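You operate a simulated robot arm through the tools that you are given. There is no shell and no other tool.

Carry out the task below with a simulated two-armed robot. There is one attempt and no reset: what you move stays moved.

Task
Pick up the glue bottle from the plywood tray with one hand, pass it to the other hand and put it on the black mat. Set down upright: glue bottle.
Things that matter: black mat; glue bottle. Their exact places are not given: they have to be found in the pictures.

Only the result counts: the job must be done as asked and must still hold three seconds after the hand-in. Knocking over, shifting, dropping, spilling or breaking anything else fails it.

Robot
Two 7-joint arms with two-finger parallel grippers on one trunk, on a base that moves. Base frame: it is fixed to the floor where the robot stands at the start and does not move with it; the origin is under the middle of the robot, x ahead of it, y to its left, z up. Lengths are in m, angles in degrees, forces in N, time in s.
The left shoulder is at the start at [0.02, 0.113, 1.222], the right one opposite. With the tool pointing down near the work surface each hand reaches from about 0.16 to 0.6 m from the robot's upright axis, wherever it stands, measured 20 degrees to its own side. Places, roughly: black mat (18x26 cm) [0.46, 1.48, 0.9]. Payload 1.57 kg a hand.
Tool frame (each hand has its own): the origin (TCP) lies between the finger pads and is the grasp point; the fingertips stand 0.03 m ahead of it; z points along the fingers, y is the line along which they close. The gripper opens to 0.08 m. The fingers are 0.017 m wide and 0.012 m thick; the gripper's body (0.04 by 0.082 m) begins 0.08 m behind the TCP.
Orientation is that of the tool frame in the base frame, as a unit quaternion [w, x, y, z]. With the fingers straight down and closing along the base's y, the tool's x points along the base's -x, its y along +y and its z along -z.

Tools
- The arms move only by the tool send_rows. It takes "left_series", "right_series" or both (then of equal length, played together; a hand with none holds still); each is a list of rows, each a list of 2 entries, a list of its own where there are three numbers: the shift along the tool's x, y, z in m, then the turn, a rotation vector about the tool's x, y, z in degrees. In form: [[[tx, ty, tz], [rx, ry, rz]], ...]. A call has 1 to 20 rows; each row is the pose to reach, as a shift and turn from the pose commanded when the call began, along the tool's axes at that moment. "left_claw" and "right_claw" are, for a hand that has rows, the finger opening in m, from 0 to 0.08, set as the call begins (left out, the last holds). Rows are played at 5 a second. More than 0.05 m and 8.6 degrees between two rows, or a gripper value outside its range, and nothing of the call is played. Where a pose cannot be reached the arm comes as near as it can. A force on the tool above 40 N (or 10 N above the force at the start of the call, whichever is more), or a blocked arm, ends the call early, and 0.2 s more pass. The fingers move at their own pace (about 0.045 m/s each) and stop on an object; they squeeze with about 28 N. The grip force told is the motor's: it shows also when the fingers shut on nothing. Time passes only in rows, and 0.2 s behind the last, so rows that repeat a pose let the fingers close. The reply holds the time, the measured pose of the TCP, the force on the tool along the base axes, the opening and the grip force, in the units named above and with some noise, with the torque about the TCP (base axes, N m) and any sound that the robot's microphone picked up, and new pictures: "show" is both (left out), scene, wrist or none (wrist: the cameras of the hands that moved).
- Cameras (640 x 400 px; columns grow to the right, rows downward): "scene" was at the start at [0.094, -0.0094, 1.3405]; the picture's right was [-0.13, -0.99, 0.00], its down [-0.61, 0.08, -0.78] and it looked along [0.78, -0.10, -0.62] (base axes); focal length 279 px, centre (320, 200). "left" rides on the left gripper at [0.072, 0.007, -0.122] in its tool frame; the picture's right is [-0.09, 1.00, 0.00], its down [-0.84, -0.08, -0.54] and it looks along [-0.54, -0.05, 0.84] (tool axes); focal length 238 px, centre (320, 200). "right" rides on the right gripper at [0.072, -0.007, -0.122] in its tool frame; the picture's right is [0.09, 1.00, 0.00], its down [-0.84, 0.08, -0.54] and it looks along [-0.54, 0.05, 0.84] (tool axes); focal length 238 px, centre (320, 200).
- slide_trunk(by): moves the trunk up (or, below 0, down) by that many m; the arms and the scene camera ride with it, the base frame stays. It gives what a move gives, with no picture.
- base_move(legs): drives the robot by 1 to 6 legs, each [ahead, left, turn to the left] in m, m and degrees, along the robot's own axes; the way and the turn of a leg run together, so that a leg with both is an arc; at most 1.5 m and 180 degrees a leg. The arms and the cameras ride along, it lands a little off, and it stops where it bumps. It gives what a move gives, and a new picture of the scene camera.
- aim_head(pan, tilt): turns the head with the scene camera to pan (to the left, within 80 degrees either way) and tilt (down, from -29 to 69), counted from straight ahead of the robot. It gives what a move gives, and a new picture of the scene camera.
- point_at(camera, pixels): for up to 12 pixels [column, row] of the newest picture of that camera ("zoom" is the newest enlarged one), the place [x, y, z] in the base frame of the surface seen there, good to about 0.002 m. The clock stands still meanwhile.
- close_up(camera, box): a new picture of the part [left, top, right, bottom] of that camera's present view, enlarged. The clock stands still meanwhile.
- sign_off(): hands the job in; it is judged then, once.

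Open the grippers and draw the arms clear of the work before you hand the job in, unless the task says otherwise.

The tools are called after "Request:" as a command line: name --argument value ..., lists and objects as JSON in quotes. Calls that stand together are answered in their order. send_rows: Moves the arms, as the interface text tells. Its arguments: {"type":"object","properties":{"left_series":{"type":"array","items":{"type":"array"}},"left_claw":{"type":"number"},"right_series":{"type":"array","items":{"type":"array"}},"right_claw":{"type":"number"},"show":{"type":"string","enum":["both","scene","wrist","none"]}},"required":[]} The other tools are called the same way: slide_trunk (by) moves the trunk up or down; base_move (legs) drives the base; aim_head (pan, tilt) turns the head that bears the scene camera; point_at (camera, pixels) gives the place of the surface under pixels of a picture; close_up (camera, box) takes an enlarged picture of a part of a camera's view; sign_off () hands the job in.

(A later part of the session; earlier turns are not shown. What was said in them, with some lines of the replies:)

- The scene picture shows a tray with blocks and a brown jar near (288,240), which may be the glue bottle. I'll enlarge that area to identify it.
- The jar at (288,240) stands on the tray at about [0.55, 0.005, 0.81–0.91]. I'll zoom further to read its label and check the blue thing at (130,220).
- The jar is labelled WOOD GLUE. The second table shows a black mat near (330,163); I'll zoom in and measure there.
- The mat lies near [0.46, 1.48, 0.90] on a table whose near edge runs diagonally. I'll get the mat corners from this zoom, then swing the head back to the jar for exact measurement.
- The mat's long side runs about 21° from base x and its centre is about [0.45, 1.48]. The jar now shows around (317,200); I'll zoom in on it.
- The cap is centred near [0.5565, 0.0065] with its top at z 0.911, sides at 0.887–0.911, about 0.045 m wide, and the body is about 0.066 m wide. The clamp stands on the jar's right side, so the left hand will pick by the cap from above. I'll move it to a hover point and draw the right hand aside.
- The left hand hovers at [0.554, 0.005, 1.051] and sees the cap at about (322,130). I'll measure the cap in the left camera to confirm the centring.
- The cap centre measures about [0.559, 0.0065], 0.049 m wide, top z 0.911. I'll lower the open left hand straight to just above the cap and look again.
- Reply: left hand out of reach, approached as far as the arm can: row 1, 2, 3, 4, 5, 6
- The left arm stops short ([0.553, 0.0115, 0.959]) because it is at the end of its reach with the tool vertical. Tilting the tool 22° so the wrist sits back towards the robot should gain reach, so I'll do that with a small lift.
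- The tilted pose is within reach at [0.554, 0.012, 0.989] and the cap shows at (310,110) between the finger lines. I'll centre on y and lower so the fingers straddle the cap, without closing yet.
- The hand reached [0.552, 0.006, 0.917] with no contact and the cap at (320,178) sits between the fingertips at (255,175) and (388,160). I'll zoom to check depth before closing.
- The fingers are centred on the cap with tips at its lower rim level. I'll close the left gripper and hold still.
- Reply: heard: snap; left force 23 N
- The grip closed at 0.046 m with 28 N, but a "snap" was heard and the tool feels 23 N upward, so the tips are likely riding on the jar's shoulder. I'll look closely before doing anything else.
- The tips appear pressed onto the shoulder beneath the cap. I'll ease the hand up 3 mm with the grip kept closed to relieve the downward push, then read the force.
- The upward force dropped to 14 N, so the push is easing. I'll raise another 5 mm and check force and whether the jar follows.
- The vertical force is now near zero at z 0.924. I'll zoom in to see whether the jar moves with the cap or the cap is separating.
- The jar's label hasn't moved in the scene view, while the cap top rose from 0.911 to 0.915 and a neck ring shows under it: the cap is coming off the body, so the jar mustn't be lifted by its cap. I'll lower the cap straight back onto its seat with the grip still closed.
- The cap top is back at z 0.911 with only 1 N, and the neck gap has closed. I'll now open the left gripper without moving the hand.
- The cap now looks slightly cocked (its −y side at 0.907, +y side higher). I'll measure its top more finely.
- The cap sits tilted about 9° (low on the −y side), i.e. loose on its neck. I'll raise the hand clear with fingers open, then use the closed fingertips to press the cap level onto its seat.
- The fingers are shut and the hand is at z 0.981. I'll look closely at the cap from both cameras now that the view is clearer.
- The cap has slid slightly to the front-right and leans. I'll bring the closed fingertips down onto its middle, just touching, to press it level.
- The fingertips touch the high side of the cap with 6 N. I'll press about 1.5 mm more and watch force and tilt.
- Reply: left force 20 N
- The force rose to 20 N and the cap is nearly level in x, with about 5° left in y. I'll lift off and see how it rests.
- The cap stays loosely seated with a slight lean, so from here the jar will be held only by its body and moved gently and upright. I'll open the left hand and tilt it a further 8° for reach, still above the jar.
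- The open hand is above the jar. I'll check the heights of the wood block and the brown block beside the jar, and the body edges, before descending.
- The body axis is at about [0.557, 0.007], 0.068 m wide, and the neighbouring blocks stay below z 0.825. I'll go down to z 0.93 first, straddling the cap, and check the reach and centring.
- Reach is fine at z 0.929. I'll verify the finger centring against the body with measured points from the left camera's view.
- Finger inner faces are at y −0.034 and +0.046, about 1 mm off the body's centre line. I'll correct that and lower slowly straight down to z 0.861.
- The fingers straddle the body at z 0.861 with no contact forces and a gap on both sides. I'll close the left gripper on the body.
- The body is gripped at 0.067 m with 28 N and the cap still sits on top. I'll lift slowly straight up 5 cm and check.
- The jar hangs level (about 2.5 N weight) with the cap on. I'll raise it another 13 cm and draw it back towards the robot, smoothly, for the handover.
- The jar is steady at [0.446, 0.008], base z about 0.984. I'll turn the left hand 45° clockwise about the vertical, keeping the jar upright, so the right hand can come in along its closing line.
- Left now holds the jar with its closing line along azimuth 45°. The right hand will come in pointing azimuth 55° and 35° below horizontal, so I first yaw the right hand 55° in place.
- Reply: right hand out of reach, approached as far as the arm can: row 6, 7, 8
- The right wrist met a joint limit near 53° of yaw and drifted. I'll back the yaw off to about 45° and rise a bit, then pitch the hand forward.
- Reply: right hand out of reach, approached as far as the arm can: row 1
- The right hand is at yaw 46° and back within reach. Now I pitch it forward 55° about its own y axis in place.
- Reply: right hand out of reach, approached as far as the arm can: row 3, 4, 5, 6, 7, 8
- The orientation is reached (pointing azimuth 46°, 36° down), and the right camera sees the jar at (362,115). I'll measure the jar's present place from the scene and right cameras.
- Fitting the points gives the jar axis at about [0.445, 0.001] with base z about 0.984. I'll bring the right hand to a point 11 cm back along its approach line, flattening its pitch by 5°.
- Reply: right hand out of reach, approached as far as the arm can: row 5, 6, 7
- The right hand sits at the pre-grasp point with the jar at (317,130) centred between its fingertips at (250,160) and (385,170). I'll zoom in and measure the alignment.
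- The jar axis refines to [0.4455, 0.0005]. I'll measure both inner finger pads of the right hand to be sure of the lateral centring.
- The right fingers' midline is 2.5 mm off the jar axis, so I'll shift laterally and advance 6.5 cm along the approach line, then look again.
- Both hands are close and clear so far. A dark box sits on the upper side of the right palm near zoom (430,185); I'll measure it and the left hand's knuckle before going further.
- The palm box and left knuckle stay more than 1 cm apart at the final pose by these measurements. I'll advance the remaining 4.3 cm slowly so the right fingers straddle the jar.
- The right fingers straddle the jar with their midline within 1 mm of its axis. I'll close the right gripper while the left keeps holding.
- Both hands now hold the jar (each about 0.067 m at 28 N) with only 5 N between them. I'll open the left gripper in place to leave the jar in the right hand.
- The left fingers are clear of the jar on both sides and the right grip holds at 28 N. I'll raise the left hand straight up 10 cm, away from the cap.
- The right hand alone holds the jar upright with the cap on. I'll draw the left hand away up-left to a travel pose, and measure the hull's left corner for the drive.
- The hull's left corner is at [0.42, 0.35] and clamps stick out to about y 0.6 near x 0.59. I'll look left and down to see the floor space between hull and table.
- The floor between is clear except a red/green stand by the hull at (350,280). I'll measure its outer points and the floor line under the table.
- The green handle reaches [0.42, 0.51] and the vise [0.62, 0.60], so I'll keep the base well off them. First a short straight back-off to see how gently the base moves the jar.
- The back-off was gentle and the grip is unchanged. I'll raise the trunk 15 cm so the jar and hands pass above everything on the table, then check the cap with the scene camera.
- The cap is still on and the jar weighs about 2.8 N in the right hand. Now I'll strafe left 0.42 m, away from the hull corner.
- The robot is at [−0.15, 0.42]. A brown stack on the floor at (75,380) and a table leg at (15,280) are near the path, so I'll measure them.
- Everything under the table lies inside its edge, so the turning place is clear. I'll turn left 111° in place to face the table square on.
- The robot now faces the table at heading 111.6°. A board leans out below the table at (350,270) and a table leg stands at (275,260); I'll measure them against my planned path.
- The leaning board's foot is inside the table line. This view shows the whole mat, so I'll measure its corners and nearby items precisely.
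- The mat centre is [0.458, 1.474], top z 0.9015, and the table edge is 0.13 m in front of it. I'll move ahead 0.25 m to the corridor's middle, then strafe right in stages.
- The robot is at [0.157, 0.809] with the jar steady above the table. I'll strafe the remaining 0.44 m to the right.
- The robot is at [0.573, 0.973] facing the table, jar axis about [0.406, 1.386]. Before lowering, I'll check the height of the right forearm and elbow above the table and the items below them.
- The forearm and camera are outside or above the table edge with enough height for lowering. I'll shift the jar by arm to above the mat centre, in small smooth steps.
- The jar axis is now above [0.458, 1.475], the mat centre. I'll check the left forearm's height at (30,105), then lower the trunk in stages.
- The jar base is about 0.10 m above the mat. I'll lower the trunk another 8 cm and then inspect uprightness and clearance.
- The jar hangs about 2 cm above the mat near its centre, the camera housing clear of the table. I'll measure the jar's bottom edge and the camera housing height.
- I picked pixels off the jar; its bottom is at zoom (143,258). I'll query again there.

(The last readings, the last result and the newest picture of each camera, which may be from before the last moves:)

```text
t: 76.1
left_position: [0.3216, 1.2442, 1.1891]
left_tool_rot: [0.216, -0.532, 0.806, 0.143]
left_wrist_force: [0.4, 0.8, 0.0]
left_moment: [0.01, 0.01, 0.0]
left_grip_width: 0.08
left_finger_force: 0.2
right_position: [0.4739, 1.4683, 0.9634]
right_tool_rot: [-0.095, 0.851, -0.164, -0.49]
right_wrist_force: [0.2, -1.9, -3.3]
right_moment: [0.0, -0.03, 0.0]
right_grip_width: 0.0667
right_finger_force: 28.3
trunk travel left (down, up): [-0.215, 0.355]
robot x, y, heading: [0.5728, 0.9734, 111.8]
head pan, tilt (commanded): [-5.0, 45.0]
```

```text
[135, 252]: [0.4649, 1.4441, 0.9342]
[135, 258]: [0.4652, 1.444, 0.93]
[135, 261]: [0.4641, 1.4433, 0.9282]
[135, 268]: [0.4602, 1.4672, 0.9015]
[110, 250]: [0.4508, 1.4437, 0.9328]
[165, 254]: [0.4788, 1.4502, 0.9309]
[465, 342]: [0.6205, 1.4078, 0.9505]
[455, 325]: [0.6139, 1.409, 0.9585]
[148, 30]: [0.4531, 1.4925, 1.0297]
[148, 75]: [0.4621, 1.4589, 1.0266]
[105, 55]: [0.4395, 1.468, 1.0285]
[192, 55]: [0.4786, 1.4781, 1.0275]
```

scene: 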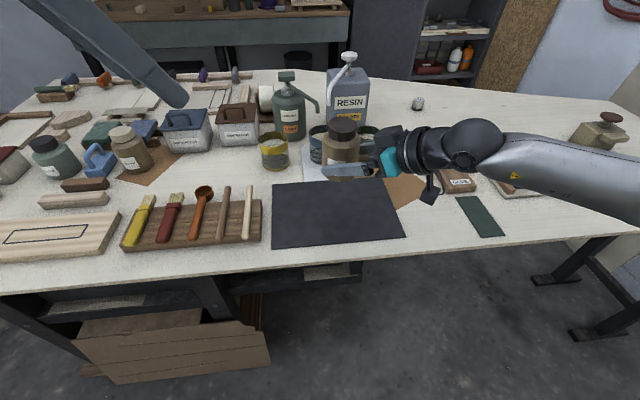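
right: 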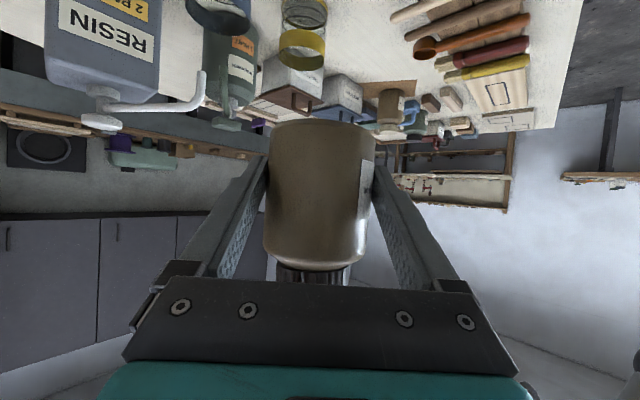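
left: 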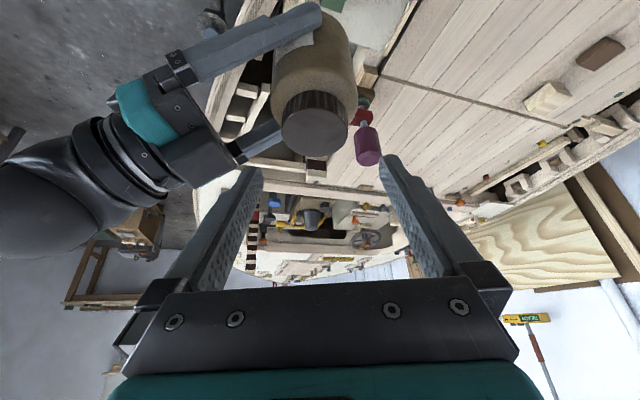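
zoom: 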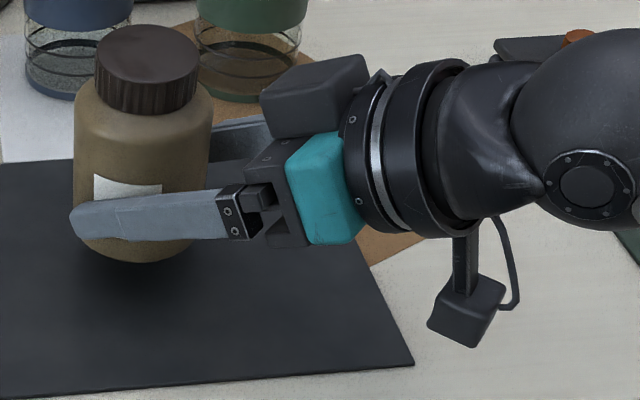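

The jar's bottom is about 2.3 cm above the mat and the camera housing bottom at 0.948. I'll lower 1.9 cm with the arm slowly.

Request:
send_rows --right_series '[[[0.0035, 0, 0.002], [0, 0, 0]], [[0.0078, 0, 0.0045], [0, 0, 0]], [[0.0121, 0, 0.007], [0, 0, 0]], [[0.0164, 0, 0.0095], [0, 0, 0]], [[0.0164, 0, 0.0095], [0, 0, 0]]]' --right_claw 0.05 --show "scene"

Request:
close_up --camera "scene" --box '[310, 110, 470, 220]'

Request:
point_at --camera "zoom" --pixels '[[135, 262], [135, 268], [135, 272], [135, 280], [465, 345]]'

```text
t: 77.3
left_position: [0.3217, 1.2447, 1.1894]
left_tool_rot: [0.216, -0.532, 0.806, 0.142]
left_wrist_force: [-0.5, -0.5, -0.1]
left_moment: [-0.03, -0.03, -0.01]
left_grip_width: 0.0801
left_finger_force: 0.1
right_position: [0.4742, 1.4691, 0.9441]
right_tool_rot: [-0.094, 0.851, -0.164, -0.49]
right_wrist_force: [-0.4, 0.1, -3.5]
right_moment: [-0.03, -0.02, -0.02]
right_grip_width: 0.0665
right_finger_force: 27.8
trunk travel left (down, up): [-0.215, 0.355]
robot x, y, heading: [0.5706, 0.9668, 111.5]
head pan, tilt (commanded): [-5.0, 45.0]
```

scene: 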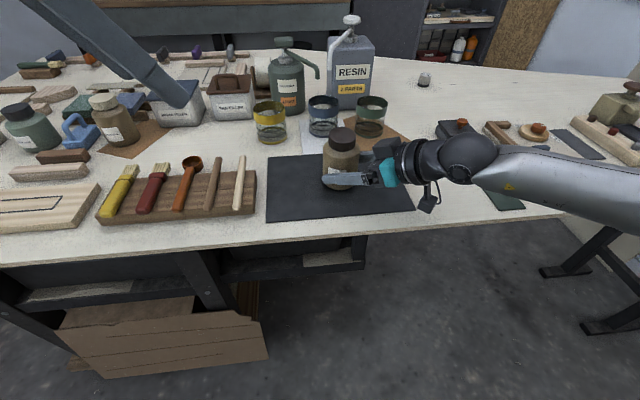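

```text
3.64 times, centred on (390, 165) of scene
```

zoom: 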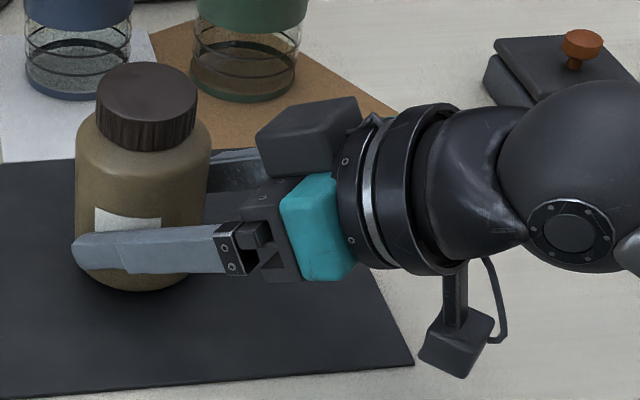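

```text
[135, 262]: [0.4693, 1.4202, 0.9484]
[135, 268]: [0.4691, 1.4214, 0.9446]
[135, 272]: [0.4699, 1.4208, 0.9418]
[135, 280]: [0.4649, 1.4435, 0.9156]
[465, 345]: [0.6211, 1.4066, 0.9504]
```

The jar is within a few millimetres of the mat, force still just its weight. I'll lower another 3 mm in 1 mm steps and watch for contact.

Request:
send_rows --right_series '[[[0.0009, 0, 0.0005], [0, 0, 0]], [[0.0017, 0, 0.001], [0, 0, 0]], [[0.0026, 0, 0.0015], [0, 0, 0]], [[0.0026, 0, 0.0015], [0, 0, 0]]]' --right_claw 0.05 --show "none"

```text
t: 78.3
left_position: [0.3216, 1.2447, 1.19]
left_tool_rot: [0.216, -0.532, 0.806, 0.143]
left_wrist_force: [-0.4, 0.5, -0.3]
left_moment: [-0.01, 0.03, 0.01]
left_grip_width: 0.08
left_finger_force: 0.1
right_position: [0.4739, 1.4696, 0.9411]
right_tool_rot: [-0.095, 0.851, -0.165, -0.489]
right_wrist_force: [0.4, 0.7, -3.4]
right_moment: [-0.02, -0.05, -0.02]
right_grip_width: 0.0668
right_finger_force: 28.2
trunk travel left (down, up): [-0.215, 0.355]
robot x, y, heading: [0.571, 0.9696, 111.6]
head pan, tilt (commanded): [-5.0, 45.0]
```

No contact yet at TCP z 0.941 (force −3.4 N is just the weight). I'll lower another 2 mm in half-millimetre steps.

Request:
send_rows --right_series '[[[0.0004, 0, 0.0003], [0, 0, 0]], [[0.0009, 0, 0.0005], [0, 0, 0]], [[0.0013, 0, 0.0008], [0, 0, 0]], [[0.0017, 0, 0.001], [0, 0, 0]], [[0.0017, 0, 0.001], [0, 0, 0]]]' --right_claw 0.05 --show "none"

Request:
close_up --camera "scene" --box '[320, 120, 380, 200]'

Request:
close_up --camera "right" --box '[200, 60, 440, 290]'

```text
t: 79.5
left_position: [0.3225, 1.2426, 1.1896]
left_tool_rot: [0.216, -0.531, 0.807, 0.143]
left_wrist_force: [-0.1, 0.0, 0.4]
left_moment: [0.03, -0.02, 0.02]
left_grip_width: 0.08
left_finger_force: 0.1
right_position: [0.4746, 1.4682, 0.941]
right_tool_rot: [-0.096, 0.849, -0.163, -0.493]
right_wrist_force: [4.2, -2.5, 10.6]
right_moment: [0.19, -0.18, -0.12]
right_grip_width: 0.0667
right_finger_force: 27.9
trunk travel left (down, up): [-0.215, 0.355]
robot x, y, heading: [0.5726, 0.9681, 111.8]
head pan, tilt (commanded): [-5.0, 45.0]
```

```text
5.00 times, centred on (350, 160) of scene
```

zoom: 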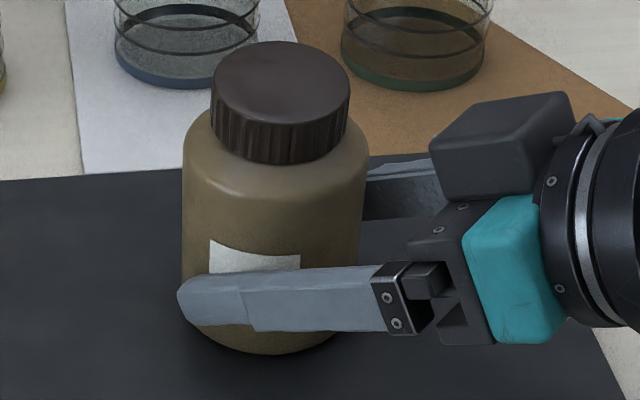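

```text
1.74 times, centred on (320, 175) of right
```

zoom: 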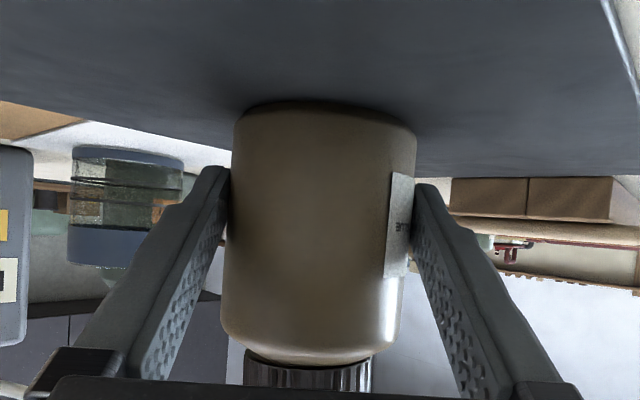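

The jar touches the mat (force rose to about 14 N above weight). I'll ease up 0.8 mm to relax the push before releasing.

Request:
send_rows --right_series '[[[-0.0004, 0, -0.0002], [0, 0, 0]], [[-0.0007, 0, -0.0004], [0, 0, 0]], [[-0.0007, 0, -0.0004], [0, 0, 0]]]' --right_claw 0.05 --show "none"

```text
t: 80.3
left_position: [0.3218, 1.2442, 1.1897]
left_tool_rot: [0.217, -0.532, 0.806, 0.142]
left_wrist_force: [0.2, 0.1, 0.4]
left_moment: [-0.01, -0.01, 0.0]
left_grip_width: 0.08
left_finger_force: 0.2
right_position: [0.4741, 1.4693, 0.9422]
right_tool_rot: [-0.095, 0.851, -0.164, -0.49]
right_wrist_force: [0.9, 2.3, 8.8]
right_moment: [0.35, 0.32, -0.09]
right_grip_width: 0.0668
right_finger_force: 28.6
trunk travel left (down, up): [-0.215, 0.355]
robot x, y, heading: [0.5708, 0.9698, 111.9]
head pan, tilt (commanded): [-5.0, 45.0]
```

The push is still about 9 N, so I'll ease up another 0.8 mm.

Request:
send_rows --right_series '[[[-0.0004, 0, -0.0002], [0, 0, 0]], [[-0.0007, 0, -0.0004], [0, 0, 0]], [[-0.0007, 0, -0.0004], [0, 0, 0]]]' --right_claw 0.05 --show "none"

```text
t: 81.1
left_position: [0.3224, 1.2446, 1.19]
left_tool_rot: [0.215, -0.532, 0.807, 0.142]
left_wrist_force: [-0.7, 0.2, 0.3]
left_moment: [0.05, 0.0, 0.01]
left_grip_width: 0.0802
left_finger_force: 0.2
right_position: [0.4739, 1.4689, 0.9414]
right_tool_rot: [-0.094, 0.851, -0.164, -0.49]
right_wrist_force: [0.3, 3.9, 4.3]
right_moment: [0.3, 0.2, -0.13]
right_grip_width: 0.0668
right_finger_force: 27.7
trunk travel left (down, up): [-0.215, 0.355]
robot x, y, heading: [0.5734, 0.9732, 111.6]
head pan, tilt (commanded): [-5.0, 45.0]
```

The contact force is down to about 4 N (plus the weight), a light touch on the mat. I'll open the right gripper in place.

Request:
send_rows --right_series '[[[0, 0, 0], [0, 0, 0]], [[0, 0, 0], [0, 0, 0]], [[0, 0, 0], [0, 0, 0]], [[0, 0, 0], [0, 0, 0]]]' --right_claw 0.08 --show "both"

Request:
close_up --camera "scene" --box '[310, 110, 400, 210]'

Request:
close_up --camera "right" --box '[200, 60, 440, 290]'

Request:
point_at --camera "zoom" --pixels '[[195, 230], [190, 260], [450, 240], [460, 270], [300, 200], [260, 200], [340, 200], [240, 160], [400, 160]]'

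```text
t: 82.1
left_position: [0.3222, 1.2444, 1.1885]
left_tool_rot: [0.216, -0.532, 0.806, 0.143]
left_wrist_force: [-0.6, 0.0, -0.4]
left_moment: [-0.02, 0.0, -0.04]
left_grip_width: 0.08
left_finger_force: 0.1
right_position: [0.4751, 1.4687, 0.9414]
right_tool_rot: [-0.095, 0.851, -0.164, -0.49]
right_wrist_force: [1.3, 0.4, 0.3]
right_moment: [0.02, 0.03, -0.01]
right_grip_width: 0.0804
right_finger_force: 0.1
trunk travel left (down, up): [-0.215, 0.355]
robot x, y, heading: [0.575, 0.97, 111.7]
head pan, tilt (commanded): [-5.0, 45.0]
```

scene: 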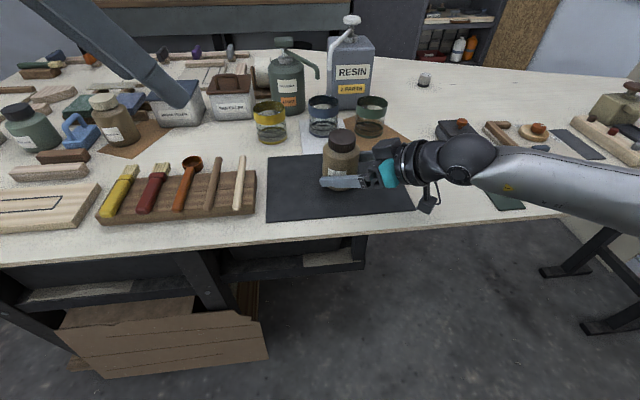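
right: 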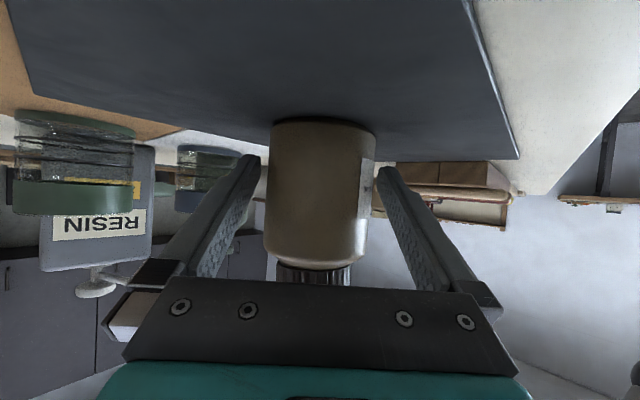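

```text
4.00 times, centred on (355, 160) of scene
```

zoom: 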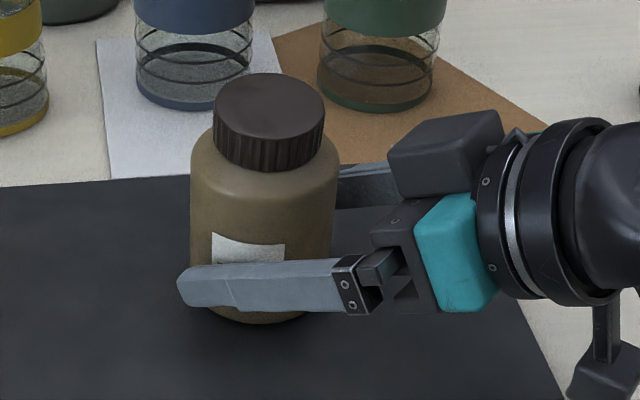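

```text
1.74 times, centred on (320, 175) of right
```

zoom: 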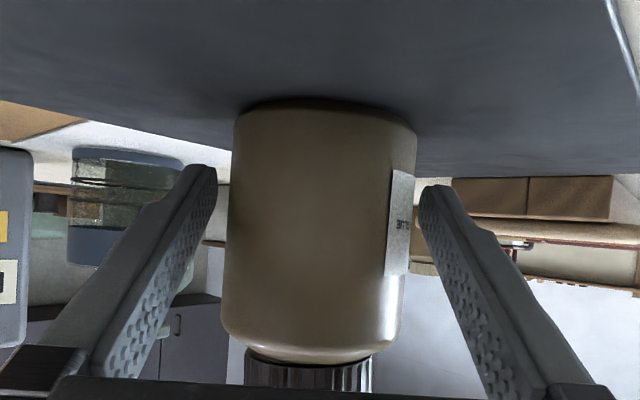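

```text
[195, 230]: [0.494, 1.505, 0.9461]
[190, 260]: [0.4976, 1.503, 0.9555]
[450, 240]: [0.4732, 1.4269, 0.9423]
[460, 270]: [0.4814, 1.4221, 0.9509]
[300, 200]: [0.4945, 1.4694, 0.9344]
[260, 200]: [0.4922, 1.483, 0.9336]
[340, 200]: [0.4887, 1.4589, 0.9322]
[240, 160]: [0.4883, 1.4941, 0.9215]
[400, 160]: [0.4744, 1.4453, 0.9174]
```

The jar stands free on the mat, and the open fingers are centred on it with 6 mm on each side. I'll back the right hand straight out along its own axis.

Request:
send_rows --right_series '[[[0, 0, -0.008], [0, 0, 0]], [[0, 0, -0.018], [0, 0, 0]], [[0, 0, -0.03], [0, 0, 0]], [[0, 0, -0.045], [0, 0, 0]], [[0, 0, -0.06], [0, 0, 0]], [[0, 0, -0.08], [0, 0, 0]], [[0, 0, -0.1], [0, 0, 0]], [[0, 0, -0.12], [0, 0, 0]], [[0, 0, -0.12], [0, 0, 0]]]' --right_claw 0.08 --show "both"

Request:
close_up --camera "scene" --box '[300, 110, 400, 210]'

```text
t: 84.1
left_position: [0.3209, 1.2438, 1.1889]
left_tool_rot: [0.217, -0.531, 0.807, 0.142]
left_wrist_force: [0.4, 0.5, 0.2]
left_moment: [0.0, 0.03, 0.02]
left_grip_width: 0.08
left_finger_force: 0.1
right_position: [0.5617, 1.4248, 0.999]
right_tool_rot: [-0.096, 0.85, -0.165, -0.491]
right_wrist_force: [-0.3, 0.5, 0.7]
right_moment: [0.04, 0.0, 0.0]
right_grip_width: 0.0799
right_finger_force: 0.0
right hand out of reach, approached as far as the arm can: row 8, 9
trunk travel left (down, up): [-0.215, 0.355]
robot x, y, heading: [0.5697, 0.9722, 111.9]
head pan, tilt (commanded): [-5.0, 45.0]
```

scene: 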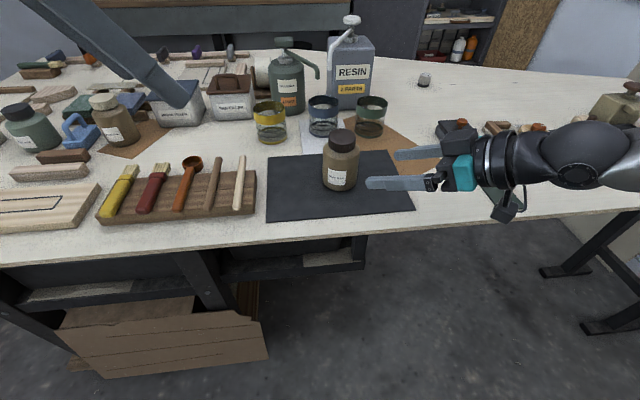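
right: 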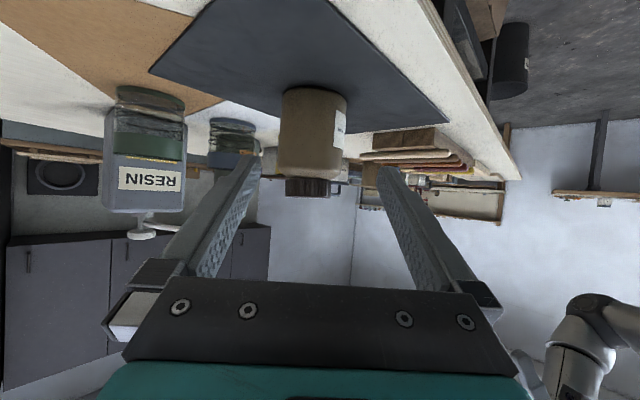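

```text
4.00 times, centred on (350, 160) of scene
```

zoom: 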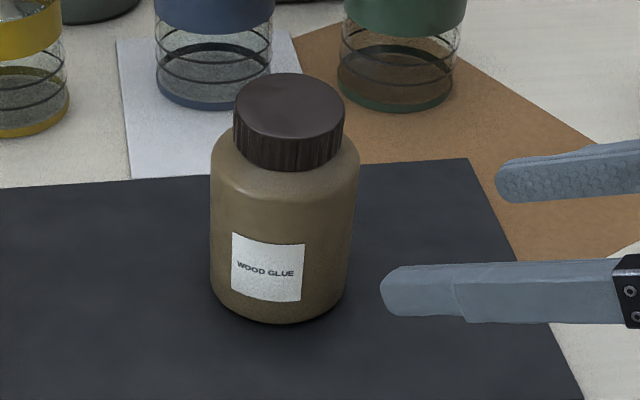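

The glue jar stands upright near the mat's middle with the cap on, and the right fingers are clear. I'll measure the jar's and cap's positions to confirm.

Request:
point_at --camera "zoom" --pixels '[[290, 90], [290, 130], [245, 110], [335, 110], [290, 160], [270, 230], [280, 318], [280, 325], [215, 220], [350, 220], [140, 330], [420, 350]]'

```text
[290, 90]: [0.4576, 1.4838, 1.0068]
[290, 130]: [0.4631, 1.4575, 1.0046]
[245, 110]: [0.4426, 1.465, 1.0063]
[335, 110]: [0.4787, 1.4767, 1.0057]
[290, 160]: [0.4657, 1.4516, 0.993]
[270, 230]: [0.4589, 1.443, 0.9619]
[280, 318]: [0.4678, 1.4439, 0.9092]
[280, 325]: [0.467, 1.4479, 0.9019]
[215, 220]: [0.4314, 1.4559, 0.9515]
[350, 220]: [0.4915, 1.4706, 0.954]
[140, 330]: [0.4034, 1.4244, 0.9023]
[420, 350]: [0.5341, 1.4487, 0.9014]
```

The jar is upright on the mat (bottom at z 0.902, cap top level at 1.006). I'll raise the trunk 20 cm so both hands lift clear.

Request:
slide_trunk --by 0.2

Request:
aim_head --pan -5 --tilt 50

```text
t: 86.2
left_position: [0.3223, 1.2442, 1.3902]
left_tool_rot: [0.216, -0.531, 0.807, 0.142]
left_wrist_force: [0.4, 0.3, 0.2]
left_moment: [-0.02, 0.01, 0.02]
left_grip_width: 0.08
left_finger_force: 0.0
right_position: [0.5624, 1.425, 1.1981]
right_tool_rot: [-0.097, 0.85, -0.166, -0.49]
right_wrist_force: [0.1, 0.8, -0.2]
right_moment: [0.05, -0.03, 0.01]
right_grip_width: 0.0799
right_finger_force: 0.1
trunk travel left (down, up): [-0.415, 0.155]
robot x, y, heading: [0.5743, 0.9738, 111.8]
head pan, tilt (commanded): [-5.0, 45.0]
```

```text
t: 86.9
left_position: [0.3223, 1.2437, 1.3891]
left_tool_rot: [0.215, -0.532, 0.807, 0.142]
left_wrist_force: [-0.5, 0.9, 0.2]
left_moment: [-0.04, -0.01, 0.01]
left_grip_width: 0.08
left_finger_force: 0.0
right_position: [0.5619, 1.4255, 1.198]
right_tool_rot: [-0.098, 0.85, -0.166, -0.49]
right_wrist_force: [0.6, -0.2, 0.2]
right_moment: [0.0, -0.03, 0.01]
right_grip_width: 0.08
right_finger_force: 0.0
trunk travel left (down, up): [-0.415, 0.155]
robot x, y, heading: [0.5737, 0.9704, 111.8]
head pan, tilt (commanded): [-5.0, 50.0]
```

scene: 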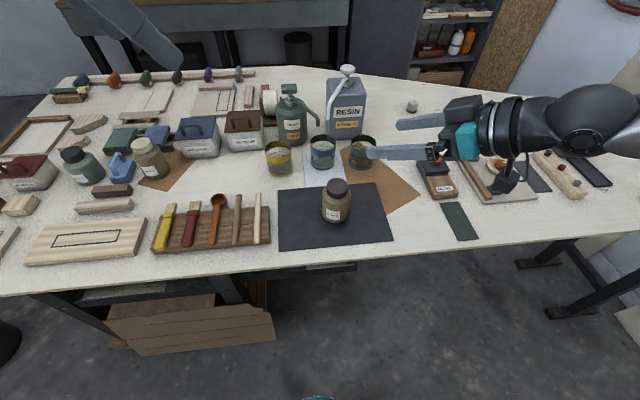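

Both hands are well above the table and the jar stands on the mat at (336,200). I'll draw the right hand back towards the robot a little more and take a last close look.

Request:
send_rows --right_series '[[[0.0041, 0.0149, -0.017], [0, 0, 0]], [[0.0082, 0.0297, -0.0339], [0, 0, 0]], [[0.0122, 0.0446, -0.0509], [0, 0, 0]], [[0.0163, 0.0594, -0.0678], [0, 0, 0]], [[0.0163, 0.0594, -0.0678], [0, 0, 0]]]' --right_claw 0.08 --show "scene"

Request:
close_up --camera "scene" --box '[260, 150, 410, 260]'

```text
t: 88.1
left_position: [0.3211, 1.2439, 1.3896]
left_tool_rot: [0.216, -0.532, 0.806, 0.143]
left_wrist_force: [0.1, 0.4, 0.4]
left_moment: [0.0, -0.01, -0.03]
left_grip_width: 0.08
left_finger_force: 0.0
right_position: [0.5927, 1.3702, 1.2127]
right_tool_rot: [-0.09, 0.826, -0.197, -0.52]
right_wrist_force: [0.3, -0.2, 0.1]
right_moment: [0.01, -0.05, -0.02]
right_grip_width: 0.0799
right_finger_force: 0.0
right hand out of reach, approached as far as the arm can: row 2, 3, 4
trunk travel left (down, up): [-0.415, 0.155]
robot x, y, heading: [0.5726, 0.9716, 111.7]
head pan, tilt (commanded): [-5.0, 50.0]
```

scene: 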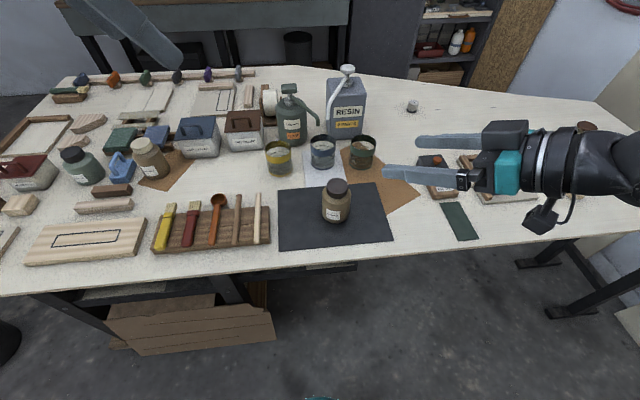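

```text
3.64 times, centred on (335, 205) of scene
```

zoom: 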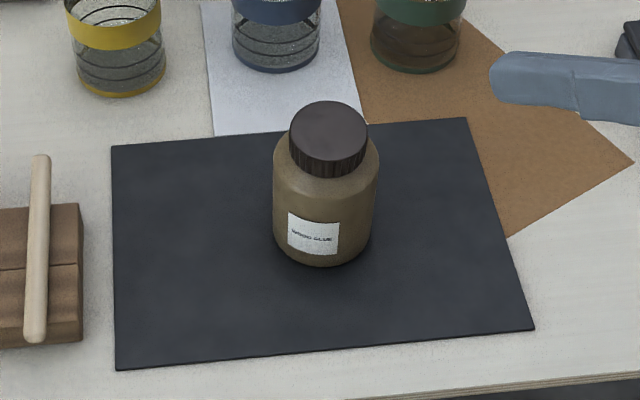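

The glue jar stands upright on the black mat with its cap on. Both grippers are open and clear, and nothing else on the table has moved, so I'm handing the job in.

Request:
sign_off

```text
The job is handed in.
```

The glue bottle is standing upright near the middle of the black mat. The left hand picked it up from the plywood tray, passed it to the right hand in the air, and the right hand set it down. I've handed the job in, but I haven't seen the result.

**Cap came loose:** my first grip was on the cap. The robot heard a "snap", and the cap came away from the bottle by about 4 mm. I set it back on and pressed it down, then carried the bottle by its body only. The cap stayed on throughout and looks level now, but it is resting there rather than fastened. If the check counts that as damage, it could fail the job.

In the pictures I took, nothing else on the tray, boat or table had been moved or knocked. Both grippers are open and well clear of the bottle.
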